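You operate a simulated robot arm through the tools that you are given. There is no shell and no other tool. Be economical: measure what you need, move in short steps, check, and stop when the job is done.

Carry out the task below with a simulated robot arm. There is one attempt and no reset: what you move stays moved.

TASK
Put the grey cloth on top of the red tray.

The check looks at the end state, three seconds after you hand in, the way a careful person would. Anything else that was tipped, shoved, dropped, spilled or broken makes it a failure. Flat cloth is picked up by pressing the open fingertips on it (5 to 10 N) and closing them slowly along it; thin cloth reads only 2 to 8 mm in the jaws.

THE ROBOT
A 7-joint arm with a two-finger parallel gripper, fixed in place. Base frame: the origin is at the foot of the arm, x ahead of it, y to its left, z up; the work surface is at about z = 0. Readings come in mm, degrees, newtons and seconds.
With the tool pointing down near the work surface it reaches from about 240 to 620 mm from the base axis. Its first joint turns from -66.0 to 66.0 degrees. Payload 2.6 kg.
Tool frame: the origin (TCP) lies between the finger pads and is the grasp point; the fingertips stand 30 mm ahead of it; z points along the fingers, y is the line along which they close. Largest opening 94 mm; finger width 28, thickness 10; the body of the gripper, 50 by 96 mm, starts 55 mm behind the TCP.
Orientation is that of the tool frame in the base frame, as [roll, pitch, yaw] about the fixed x, y, z axes, in that order (R = Rz(yaw) Ry(pitch) Rx(roll)). With the fingers straight down and closing along the base's y, the tool's x points along the base's -x, its y along +y and its z along -z.

THE INTERFACE
- The arm moves only by the tool move_arm. Its argument "plan" is a list of rows, each a list of 2 entries, a list of its own where there are three numbers: the shift along the tool's x, y, z in mm, then the turn about the tool's z in degrees. In form: [[[dx, dy, dz], twist], ...]. A call has 1 to 12 rows; each row shifts and turns the commanded pose from where the row before left it, along the tool's axes as they then stand. "claw" is the opening, from 0 (shut) to 1 (fully open), set as the call begins (left out, the last holds). A row lasts 0.2 s, in which the tool goes at most 50 mm and 8.6 degrees; a call with a longer step from one row to the next is refused whole, and so is a gripper value outside its range. A pose out of reach is approached as far as the arm can. The call stops where the force on the tool passes 40 N (or 10 N more than at its start, if that is more) or the arm is blocked; 0.2 s more then pass. Each finger travels about 72 mm/s and halts on what it meets, pressing with about 30 N; the grip force reading is that of the motor and also rises with nothing between the fingers. The clock runs only during rows and for 0.2 s after the last one: add rows that do not move to give the fingers time. It gives the time, the measured TCP pose, the force on the tool (base axes), the opening and the grip force at its end, in the units of the frame above (readings bear some noise).
- Cameras (640 x 400 px; columns grow to the right, rows downward): "scene" is fixed at [51.1, 472.4, 540.6]; the picture's right is [-0.36, -0.93, 0.00], its down [-0.73, 0.28, -0.62] and it looks along [0.58, -0.22, -0.79] (base axes); focal length 340 px, centre (320, 200). "wrist" rides on the gripper at [76, 14, -102] in the tool frame; the picture's right is [-0.18, 0.98, 0.00], its down [-0.75, -0.14, -0.64] and it looks along [-0.63, -0.12, 0.77] (tool axes); focal length 243 px, centre (320, 200). There is no depth. A picture from a camera that has moved, and an enlarged one, comes with that camera's place and axes in the base frame and with its lens.
- camera(camera): a new picture of that camera. The clock stands still meanwhile.
- close_up(camera, box): a new picture of the part [left, top, right, bottom] of that camera's present view, enlarged. The clock stands still meanwhile.
- job_done(): hands the job in; it is judged then, once.

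Work in short steps. Places have to be worked out from the pictures, the camera data and where the tool is seen: move nearer, look again, correct. Check each grasp and each placing, and mend what went wrong. You have 90 turns and 42 pictures in all, those below and enlarged ones among them. Open the gripper and draw the arm clear of the work before you hand the job in, unless the task says otherwise; then end with one line.

The tools are called after "Call:" by a JSON object that holds its "api" and its "payload". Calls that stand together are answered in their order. move_arm: Moves the arm, as the interface text tells. Its arguments: {"type":"object","properties":{"plan":{"type":"array","items":{"type":"array"}},"claw":{"type":"number"}},"required":["plan"]} The other tools are called the same way: camera (camera) takes a picture; close_up (camera, box) takes an enlarged picture of a part of a camera's view; job_done () hands the job in.

At the start:

```text
clock: 0.0
eef_pos: [341.5, 277.6, 239.1]
ee_rot: [180.0, -0.1, 179.9]
wrist_force: [-0.4, -0.2, -0.4]
gripper_width: 94.0
grip_force: 0.2
```

scene: 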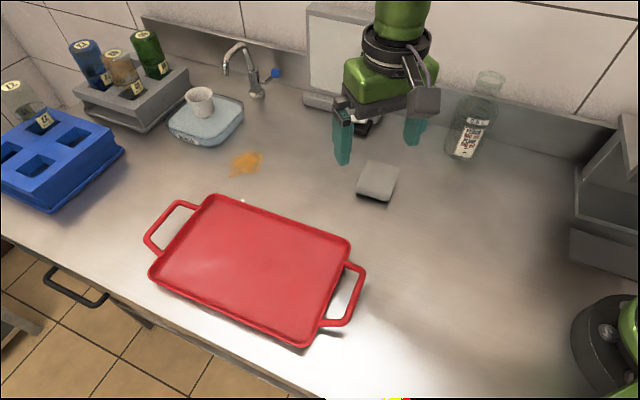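
wrist: 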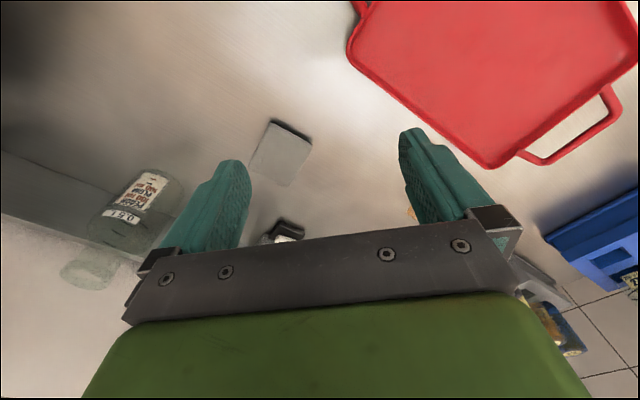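

The grey square near scene pixel (378,181) seems to be the cloth; I'll look closer to be sure before moving.

Call:
{"api": "close_up", "payload": {"camera": "scene", "box": [300, 80, 460, 220]}}

Call:
{"api": "close_up", "payload": {"camera": "wrist", "box": [220, 90, 440, 250]}}

Call:
{"api": "close_up", "payload": {"camera": "scene", "box": [140, 60, 300, 220]}}

```text
2.86 times, centred on (380, 150) of scene
camera zoom: at [51.1, 472.4, 540.6], right [-0.36, -0.93, 0.0], down [-0.73, 0.28, -0.62], along [0.58, -0.22, -0.79], focal length 973 px, centre (149, 343)
```

zoom: 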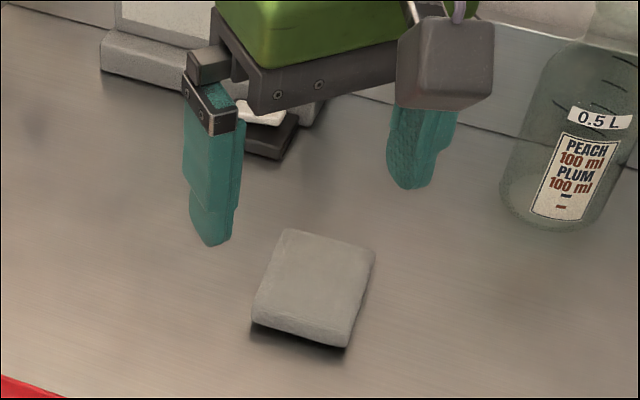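

```text
2.50 times, centred on (330, 170) of wrist
camera zoom: at [266.4, 292.0, 341.7], right [0.18, 0.98, 0.0], down [0.75, -0.14, 0.64], along [0.63, -0.12, -0.77], focal length 606 px, centre (295, 275)
```

zoom: 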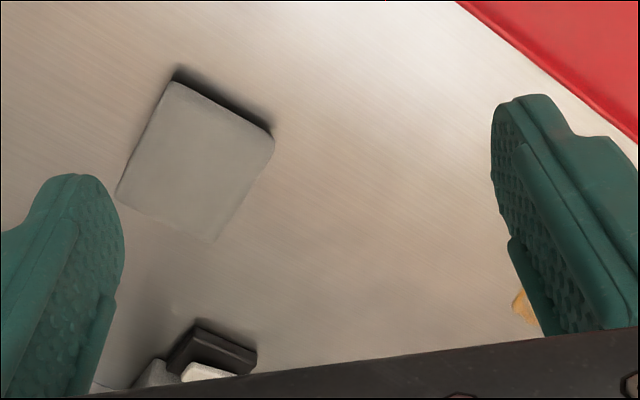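

```text
2.50 times, centred on (220, 140) of scene
camera zoom: at [51.1, 472.4, 540.6], right [-0.36, -0.93, 0.0], down [-0.73, 0.28, -0.62], along [0.58, -0.22, -0.79], focal length 851 px, centre (570, 350)
```

zoom: 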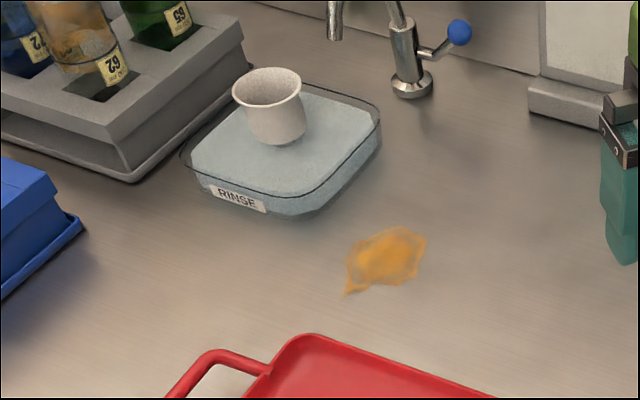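

The grey object is a folded cloth about 62 x 85 mm, centred near (437,198), short side along ~45°. The tray centre is about (371,478). I move above the cloth, turn to close along its short side, and descend to z≈120.

Call:
{"api": "move_arm", "payload": {"plan": [[[-32, -26, 0], 0], [[-32, -26, 0], 0], [[-31, -27, 0], 0], [[0, 0, 24], 8.6], [[0, 0, 24], 8.6], [[0, 0, 24], 8.6], [[0, 0, 24], 8.6], [[0, 0, 24], 8.6], [[0, 0, 0], 0]], "claw": 1}}

Call:
{"api": "camera", "payload": {"camera": "wrist"}}

Call:
{"api": "close_up", "payload": {"camera": "scene", "box": [300, 80, 460, 220]}}

```text
clock: 2.0
eef_pos: [436.7, 199.3, 119.3]
ee_rot: [179.9, 0.0, 136.9]
wrist_force: [0.4, 0.6, -0.7]
gripper_width: 94.1
grip_force: 0.1
```

```text
36 pictures are left
camera wrist: at [391.1, 261.6, 221.5], right [0.81, 0.59, 0.0], down [0.45, -0.62, 0.64], along [0.38, -0.52, -0.77], focal length 243 px, centre (320, 200)
```

wrist: 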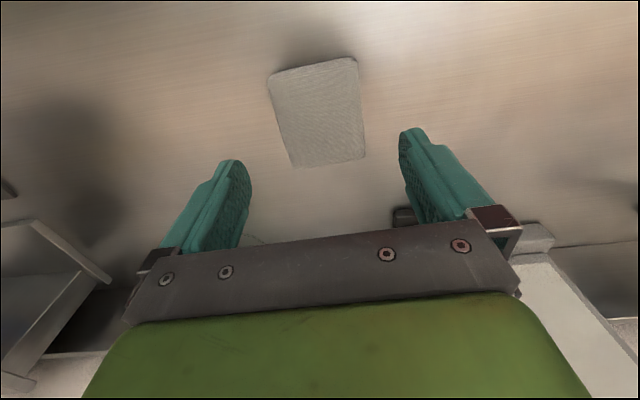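

```text
2.86 times, centred on (380, 150) of scene
camera zoom: at [51.1, 472.4, 540.6], right [-0.36, -0.93, 0.0], down [-0.73, 0.28, -0.62], along [0.58, -0.22, -0.79], focal length 973 px, centre (149, 343)
```

zoom: 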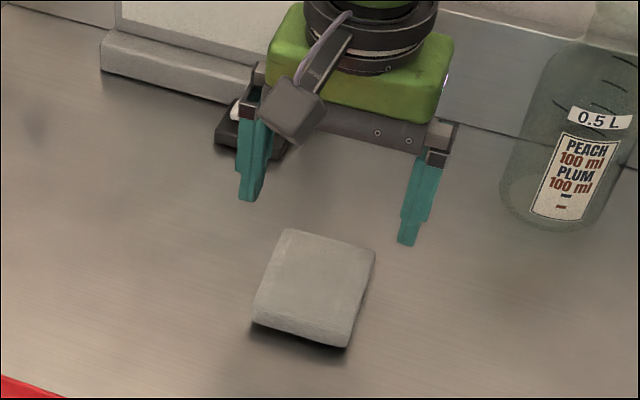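

The cloth centre refines to (439,196) with the closing line well aligned. I descend with the open fingers straddling it to tips just above the surface.

Call:
{"api": "move_arm", "payload": {"plan": [[[-4, 0, 20], 0], [[0, 0, 25], 0], [[0, 0, 20], 0], [[0, 0, 12], 0], [[0, 0, 6], 0], [[0, 0, 0], 0]], "claw": 1}}

Call:
{"api": "close_up", "payload": {"camera": "scene", "box": [300, 80, 460, 220]}}

Call:
{"api": "camera", "payload": {"camera": "wrist"}}

```text
clock: 3.4
eef_pos: [441.1, 196.4, 37.3]
ee_rot: [179.9, 0.0, 137.0]
wrist_force: [0.4, 0.4, -1.2]
gripper_width: 93.7
grip_force: 0.0
```

```text
2.86 times, centred on (380, 150) of scene
camera zoom: at [51.1, 472.4, 540.6], right [-0.36, -0.93, 0.0], down [-0.73, 0.28, -0.62], along [0.58, -0.22, -0.79], focal length 973 px, centre (149, 343)
```

zoom: 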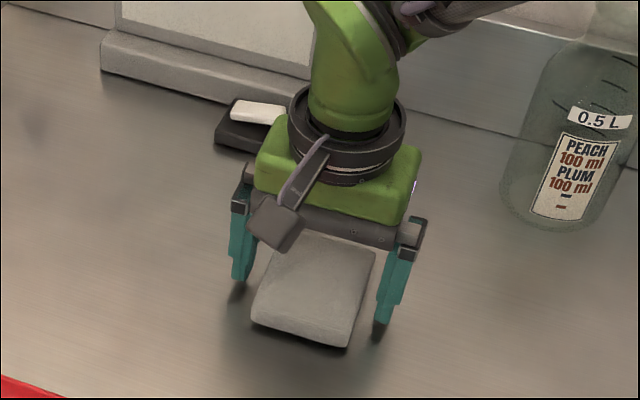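

```text
33 pictures are left
camera wrist: at [394.4, 259.2, 139.0], right [0.81, 0.59, 0.0], down [0.45, -0.62, 0.64], along [0.38, -0.52, -0.77], focal length 243 px, centre (320, 200)
```

wrist: 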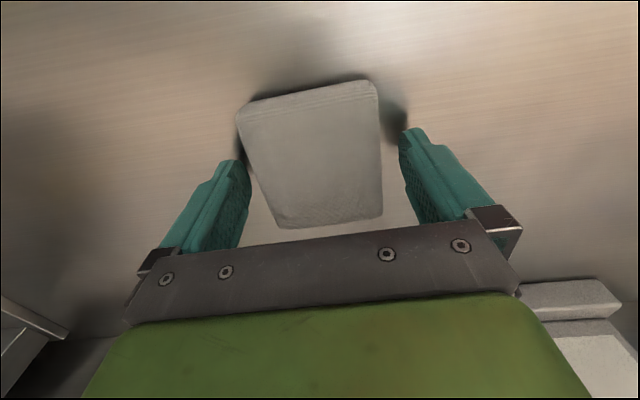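

The fingers straddle the cloth with clearance both sides. I lower 3 mm and close gradually.

Call:
{"api": "move_arm", "payload": {"plan": [[[0, 0, 3], 0], [[0, 0, 0], 0], [[0, 0, 0], 0]], "claw": 0.62}}

Call:
{"api": "camera", "payload": {"camera": "wrist"}}

```text
clock: 4.2
eef_pos: [441.8, 197.4, 35.7]
ee_rot: [179.9, 0.1, 137.0]
wrist_force: [-4.0, -1.4, 15.2]
gripper_width: 68.7
grip_force: 30.2
```

```text
32 pictures are left
camera wrist: at [394.6, 258.9, 137.1], right [0.81, 0.59, 0.0], down [0.45, -0.62, 0.64], along [0.38, -0.52, -0.77], focal length 243 px, centre (320, 200)
```

wrist: 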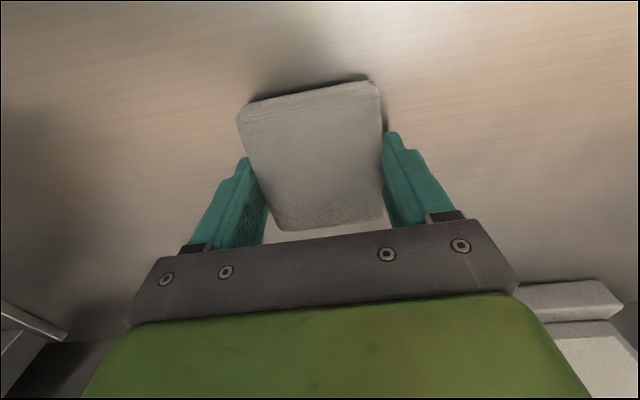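

Grip halted at 68.7 mm with 30 N: the cloth is held. I lift slowly and check.

Call:
{"api": "move_arm", "payload": {"plan": [[[0, 0, 0], 0], [[0, 0, -8], 0], [[0, 0, -12], 0], [[0, 0, -20], 0], [[0, 0, 0], 0]], "claw": 0.5}}

Call:
{"api": "camera", "payload": {"camera": "scene"}}

```text
clock: 5.4
eef_pos: [441.2, 195.9, 73.6]
ee_rot: [-180.0, 0.0, 137.0]
wrist_force: [0.1, -0.8, 0.2]
gripper_width: 47.2
grip_force: 0.1
```

```text
31 pictures are left
```

scene: 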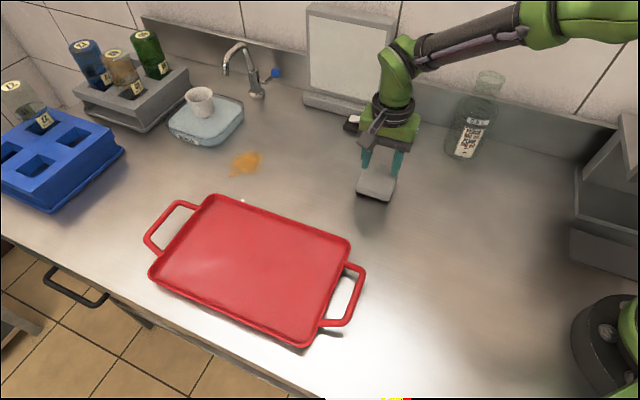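

The grip slipped off (47 mm, no force), so the tips were too high on the rounded edges. I check the cloth's present state.

Call:
{"api": "move_arm", "payload": {"plan": [[[0, 0, -20], 0], [[0, 0, -15], 0], [[0, 0, 0], 0], [[0, 0, 0], 0]], "claw": 1}}

Call:
{"api": "close_up", "payload": {"camera": "scene", "box": [320, 130, 420, 220]}}

Call:
{"api": "camera", "payload": {"camera": "wrist"}}

```text
clock: 6.4
eef_pos: [440.9, 195.5, 107.8]
ee_rot: [179.8, 0.0, 136.9]
wrist_force: [-0.4, 0.3, 0.6]
gripper_width: 93.9
grip_force: 0.1
```

```text
4.44 times, centred on (370, 175) of scene
camera zoom: at [51.0, 472.4, 540.6], right [-0.36, -0.93, 0.0], down [-0.73, 0.28, -0.62], along [0.58, -0.22, -0.79], focal length 1513 px, centre (98, 311)
```

zoom: 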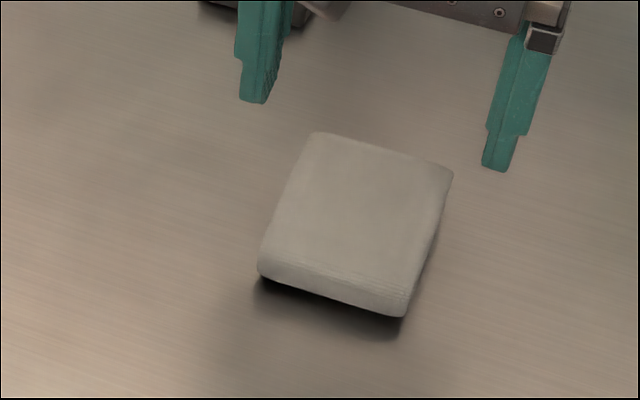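

```text
29 pictures are left
camera wrist: at [394.2, 258.3, 210.7], right [0.81, 0.59, 0.0], down [0.45, -0.62, 0.64], along [0.38, -0.52, -0.77], focal length 243 px, centre (320, 200)
```

wrist: 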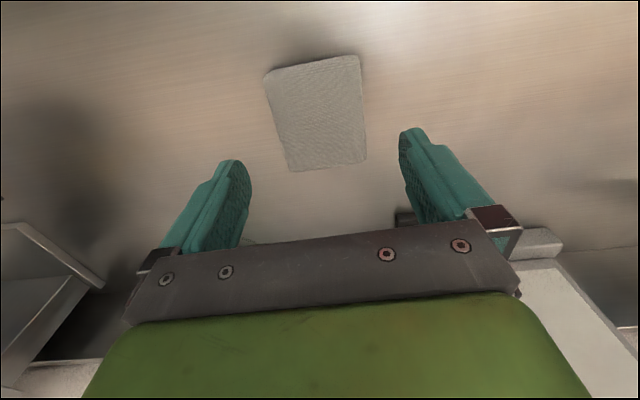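

The cloth is undisturbed. I retry with tips nearly at the surface, first lowering fully open, then closing.

Call:
{"api": "move_arm", "payload": {"plan": [[[0, 0, 25], 0], [[0, 0, 25], 0], [[0, 0, 15], 0], [[0, 0, 7], 0], [[0, 0, 4], 0], [[0, 0, 0], 0], [[0, 0, 0], 0]], "claw": 1}}

Call:
{"api": "move_arm", "payload": {"plan": [[[0, 0, 0], 0], [[0, 0, 0], 0]], "claw": 0.78}}

Call:
{"api": "move_arm", "payload": {"plan": [[[0, 0, 0], 0], [[0, 0, 0], 0]], "claw": 0.72}}

Call:
{"api": "close_up", "payload": {"camera": "scene", "box": [320, 130, 420, 220]}}

```text
clock: 8.0
eef_pos: [441.4, 195.8, 32.7]
ee_rot: [179.9, 0.0, 136.9]
wrist_force: [-0.4, 0.4, 0.1]
gripper_width: 94.3
grip_force: 0.1
```

```text
clock: 8.6
eef_pos: [441.1, 195.8, 33.2]
ee_rot: [179.9, 0.0, 137.0]
wrist_force: [-0.2, 0.2, 0.1]
gripper_width: 73.3
grip_force: 0.3
```

```text
clock: 9.2
eef_pos: [441.7, 195.6, 33.7]
ee_rot: [179.9, 0.0, 137.1]
wrist_force: [-0.4, -0.7, 4.4]
gripper_width: 71.6
grip_force: 3.1
```

```text
4.44 times, centred on (370, 175) of scene
camera zoom: at [51.0, 472.4, 540.6], right [-0.36, -0.93, 0.0], down [-0.73, 0.28, -0.62], along [0.58, -0.22, -0.79], focal length 1513 px, centre (98, 311)
```

zoom: 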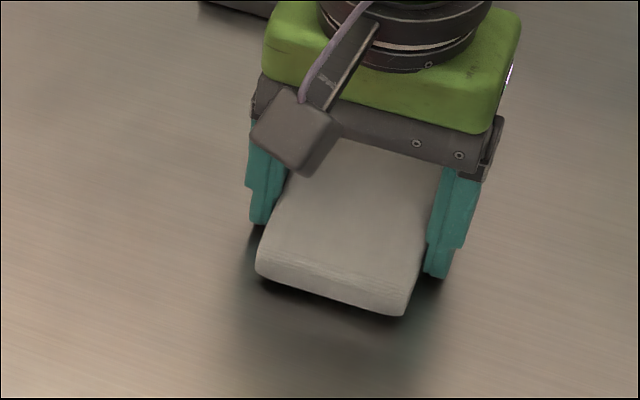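

Contact comes at 71.6 mm with the fingers being pushed up slightly. I lower 2 mm more and squeeze fully, holding it down.

Call:
{"api": "move_arm", "payload": {"plan": [[[0, 0, 2], 0], [[0, 0, 0], 0], [[0, 0, 0], 0], [[0, 0, 0], 0], [[0, 0, 0], 0]], "claw": 0.6}}

Call:
{"api": "close_up", "payload": {"camera": "scene", "box": [320, 130, 420, 220]}}

```text
clock: 9.9
eef_pos: [442.5, 196.5, 33.6]
ee_rot: [179.7, 0.2, 136.9]
wrist_force: [-2.1, -0.5, 3.9]
gripper_width: 69.4
grip_force: 29.8
stopped in row 3: the force on the tool passed its limit (the readings are from after the stop); the commanded pose is now the measured one
```

```text
4.44 times, centred on (370, 175) of scene
camera zoom: at [51.0, 472.4, 540.6], right [-0.36, -0.93, 0.0], down [-0.73, 0.28, -0.62], along [0.58, -0.22, -0.79], focal length 1513 px, centre (98, 311)
```

zoom: 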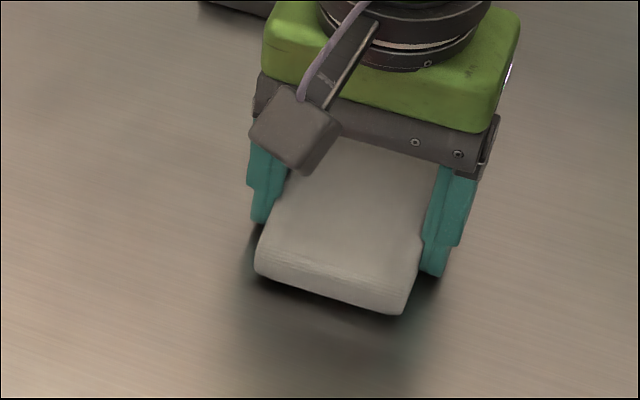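

Fingers are indenting the cloth with 30 N and little vertical load. I lift gently in small steps.

Call:
{"api": "move_arm", "payload": {"plan": [[[0, 0, -2], 0], [[0, 0, -3], 0], [[0, 0, -4], 0], [[0, 0, -5], 0], [[0, 0, -6], 0]]}}

Call:
{"api": "close_up", "payload": {"camera": "scene", "box": [320, 130, 420, 220]}}

```text
clock: 11.1
eef_pos: [440.6, 195.7, 52.0]
ee_rot: [179.8, -0.1, 136.9]
wrist_force: [-0.3, -0.8, -0.2]
gripper_width: 68.9
grip_force: 29.7
```

```text
4.44 times, centred on (370, 175) of scene
camera zoom: at [51.1, 472.4, 540.6], right [-0.36, -0.93, 0.0], down [-0.73, 0.28, -0.62], along [0.58, -0.22, -0.79], focal length 1513 px, centre (98, 311)
```

zoom: 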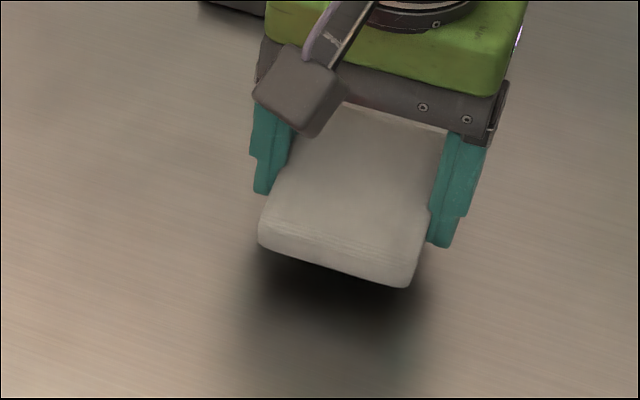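

It's held and lifted. I raise to about z=130 gently.

Call:
{"api": "move_arm", "payload": {"plan": [[[0, 0, -12], 0], [[0, 0, -16], 0], [[0, 0, -16], 0], [[0, 0, -16], 0], [[0, 0, -12], 0], [[0, 0, 0], 0]]}}

Call:
{"api": "move_arm", "payload": {"plan": [[[10, 5, 0], 0], [[20, 10, 0], 0], [[20, 10, 0], 0], [[20, 10, 0], 0], [[20, 10, 0], 0], [[20, 11, 0], 0], [[10, 5, 0], 0]]}}

Call:
{"api": "camera", "payload": {"camera": "scene"}}

```text
clock: 12.5
eef_pos: [441.6, 195.5, 124.8]
ee_rot: [179.7, 0.1, 137.0]
wrist_force: [1.3, 0.1, 0.6]
gripper_width: 69.1
grip_force: 29.4
```

```text
clock: 14.1
eef_pos: [394.9, 323.4, 125.6]
ee_rot: [179.9, 0.0, 136.9]
wrist_force: [0.6, 0.0, -0.6]
gripper_width: 68.6
grip_force: 30.2
```

```text
25 pictures are left
```

scene: 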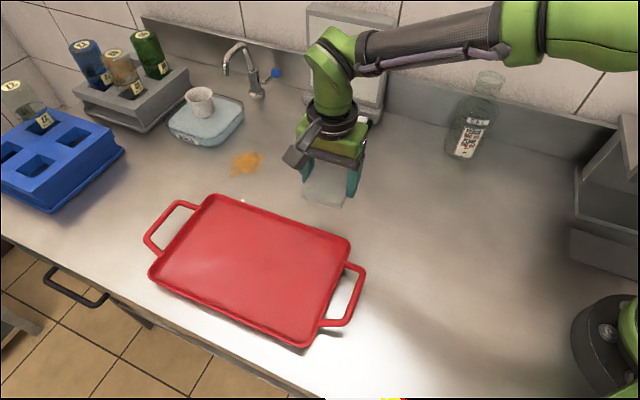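

The cloth remains held. I continue to above the tray near (350,455).

Call:
{"api": "move_arm", "payload": {"plan": [[[10, 5, 0], 0], [[20, 11, 0], 0], [[20, 11, 0], 0], [[20, 11, 0], 0], [[20, 11, 0], 0], [[20, 11, 0], 0], [[12, 6, 0], 0], [[0, 0, 0], 0]]}}

Call:
{"api": "camera", "payload": {"camera": "scene"}}

Call:
{"api": "camera", "payload": {"camera": "wrist"}}

```text
clock: 15.9
eef_pos: [351.5, 453.0, 124.8]
ee_rot: [179.7, 0.2, 136.8]
wrist_force: [-0.3, 0.1, 0.0]
gripper_width: 68.8
grip_force: 30.0
```

```text
24 pictures are left
```

scene: 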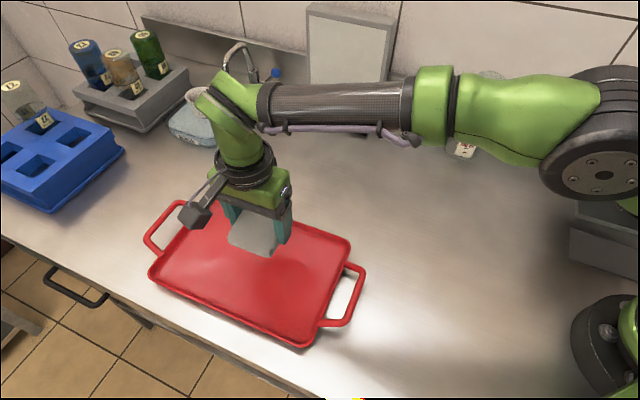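

```text
23 pictures are left
camera wrist: at [305.4, 516.4, 226.8], right [0.81, 0.59, 0.0], down [0.45, -0.62, 0.64], along [0.38, -0.52, -0.77], focal length 243 px, centre (320, 200)
```

wrist: 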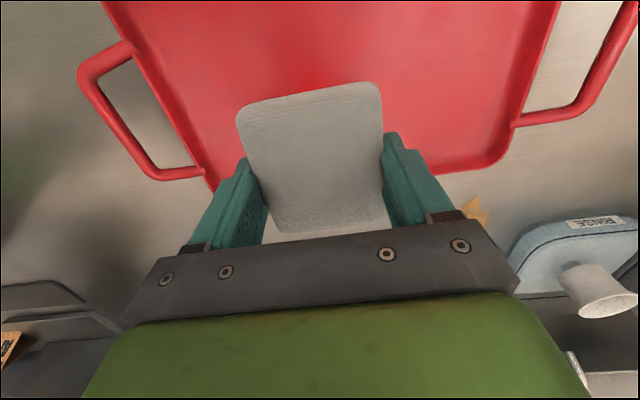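

The cloth is centred across the tray's width and well inside its rim. I lower to z≈55, then feel for contact.

Call:
{"api": "move_arm", "payload": {"plan": [[[0, 0, 10], 0], [[0, 0, 16], 0], [[0, 0, 16], 0], [[0, 0, 16], 0], [[0, 0, 10], 0], [[0, 0, 0], 0]]}}

Call:
{"api": "move_arm", "payload": {"plan": [[[0, 0, 3], 0], [[0, 0, 3], 0], [[0, 0, 2], 0], [[0, 0, 2], 0], [[0, 0, 0], 0]]}}

Call:
{"api": "close_up", "payload": {"camera": "scene", "box": [180, 170, 340, 320]}}

```text
clock: 17.3
eef_pos: [351.8, 454.1, 56.6]
ee_rot: [179.9, 0.0, 136.8]
wrist_force: [-0.8, -0.4, -1.1]
gripper_width: 68.7
grip_force: 30.0
```

```text
clock: 18.5
eef_pos: [351.8, 453.4, 46.6]
ee_rot: [179.8, 0.1, 136.9]
wrist_force: [-0.3, -0.3, -0.7]
gripper_width: 68.6
grip_force: 30.0
```

```text
2.67 times, centred on (260, 245) of scene
camera zoom: at [51.1, 472.4, 540.5], right [-0.36, -0.93, 0.0], down [-0.73, 0.28, -0.62], along [0.58, -0.22, -0.79], focal length 908 px, centre (480, 80)
```

zoom: 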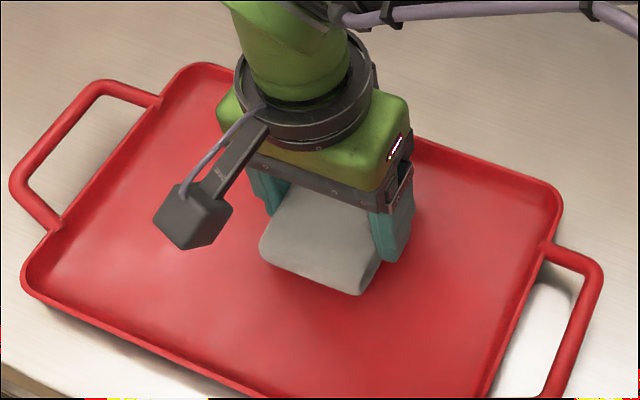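

No contact yet. I feel further down in 2 mm steps.

Call:
{"api": "move_arm", "payload": {"plan": [[[0, 0, 2], 0], [[0, 0, 2], 0], [[0, 0, 0], 0]]}}

Call:
{"api": "move_arm", "payload": {"plan": [[[0, 0, 2], 0], [[0, 0, 1], 0], [[0, 0, 0], 0]]}}

```text
clock: 19.3
eef_pos: [351.8, 455.6, 43.4]
ee_rot: [179.7, 0.0, 136.9]
wrist_force: [-0.4, 0.8, -0.8]
gripper_width: 68.7
grip_force: 29.7
```

```text
clock: 20.1
eef_pos: [351.9, 453.9, 39.8]
ee_rot: [179.8, 0.0, 137.0]
wrist_force: [0.2, 0.5, -0.2]
gripper_width: 69.0
grip_force: 30.2
```

Still no contact at z≈40; I go on in 1 mm steps.

Call:
{"api": "move_arm", "payload": {"plan": [[[0, 0, 1], 0], [[0, 0, 1], 0], [[0, 0, 0], 0]]}}

Call:
{"api": "move_arm", "payload": {"plan": [[[0, 0, 1], 0], [[0, 0, 1], 0], [[0, 0, 0], 0]]}}

```text
clock: 20.9
eef_pos: [351.7, 454.5, 39.3]
ee_rot: [179.6, 0.1, 137.0]
wrist_force: [1.3, -0.2, 8.0]
gripper_width: 68.4
grip_force: 29.9
```

```text
clock: 21.7
eef_pos: [351.5, 455.5, 39.0]
ee_rot: [179.5, 0.0, 136.8]
wrist_force: [-6.5, -6.7, 29.6]
gripper_width: 68.7
grip_force: 29.5
```

Contact is made at z≈39. I ease up 2.5 mm, then open gradually and rise.

Call:
{"api": "move_arm", "payload": {"plan": [[[0, 0, -2.5], 0], [[0, 0, 0], 0]]}}

Call:
{"api": "move_arm", "payload": {"plan": [[[0, 0, 0], 0], [[0, 0, 0], 0]], "claw": 0.95}}

Call:
{"api": "move_arm", "payload": {"plan": [[[0, 0, -5], 0], [[0, 0, -10], 0], [[0, 0, -20], 0], [[0, 0, -30], 0], [[0, 0, -30], 0], [[0, 0, -30], 0], [[0, 0, 0], 0]]}}

Call:
{"api": "camera", "payload": {"camera": "scene"}}

```text
clock: 22.3
eef_pos: [351.5, 455.1, 39.3]
ee_rot: [179.5, 0.1, 137.1]
wrist_force: [1.3, 3.5, 13.2]
gripper_width: 68.8
grip_force: 29.5
```

```text
clock: 22.9
eef_pos: [352.4, 454.4, 37.7]
ee_rot: [179.9, 0.0, 136.9]
wrist_force: [-0.6, -0.3, 0.3]
gripper_width: 89.2
grip_force: 0.0
```

```text
clock: 24.5
eef_pos: [349.7, 456.2, 164.5]
ee_rot: [179.7, 0.1, 136.9]
wrist_force: [-0.9, -0.6, 0.4]
gripper_width: 89.3
grip_force: 0.1
```

```text
21 pictures are left
```

scene: 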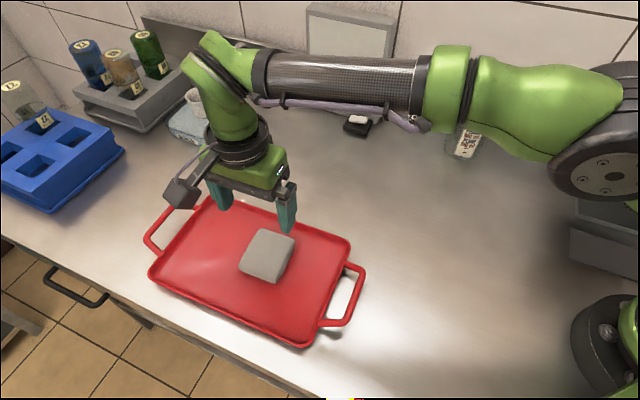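

The cloth lies on the tray and nothing else moved. I raise the arm and draw it back off the tray.

Call:
{"api": "move_arm", "payload": {"plan": [[[0, 0, -30], 0], [[0, 0, -30], 0], [[-25, -13, 0], 0], [[-25, -13, 0], 0], [[-25, -13, 0], 0], [[-25, -13, 0], 0], [[-25, -13, 0], 0], [[-25, -13, 0], 0], [[-25, -13, 0], 0], [[-25, -13, 0], 0], [[0, 0, 0], 0]]}}

Call:
{"api": "camera", "payload": {"camera": "scene"}}

```text
clock: 26.9
eef_pos: [426.9, 239.8, 224.4]
ee_rot: [179.9, 0.1, 136.9]
wrist_force: [0.8, -0.3, 0.7]
gripper_width: 89.3
grip_force: 0.0
```

```text
20 pictures are left
```

scene: 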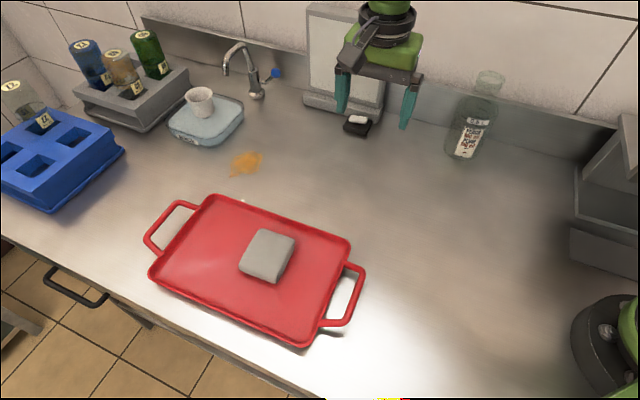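

The cloth rests on the tray, the arm is clear and the rest of the scene is undisturbed, so I hand in.

Call:
{"api": "job_done", "payload": {}}

```text
The job is handed in.
```

The grey cloth is lying on the red tray, the gripper is open and drawn back, and nothing else was moved.
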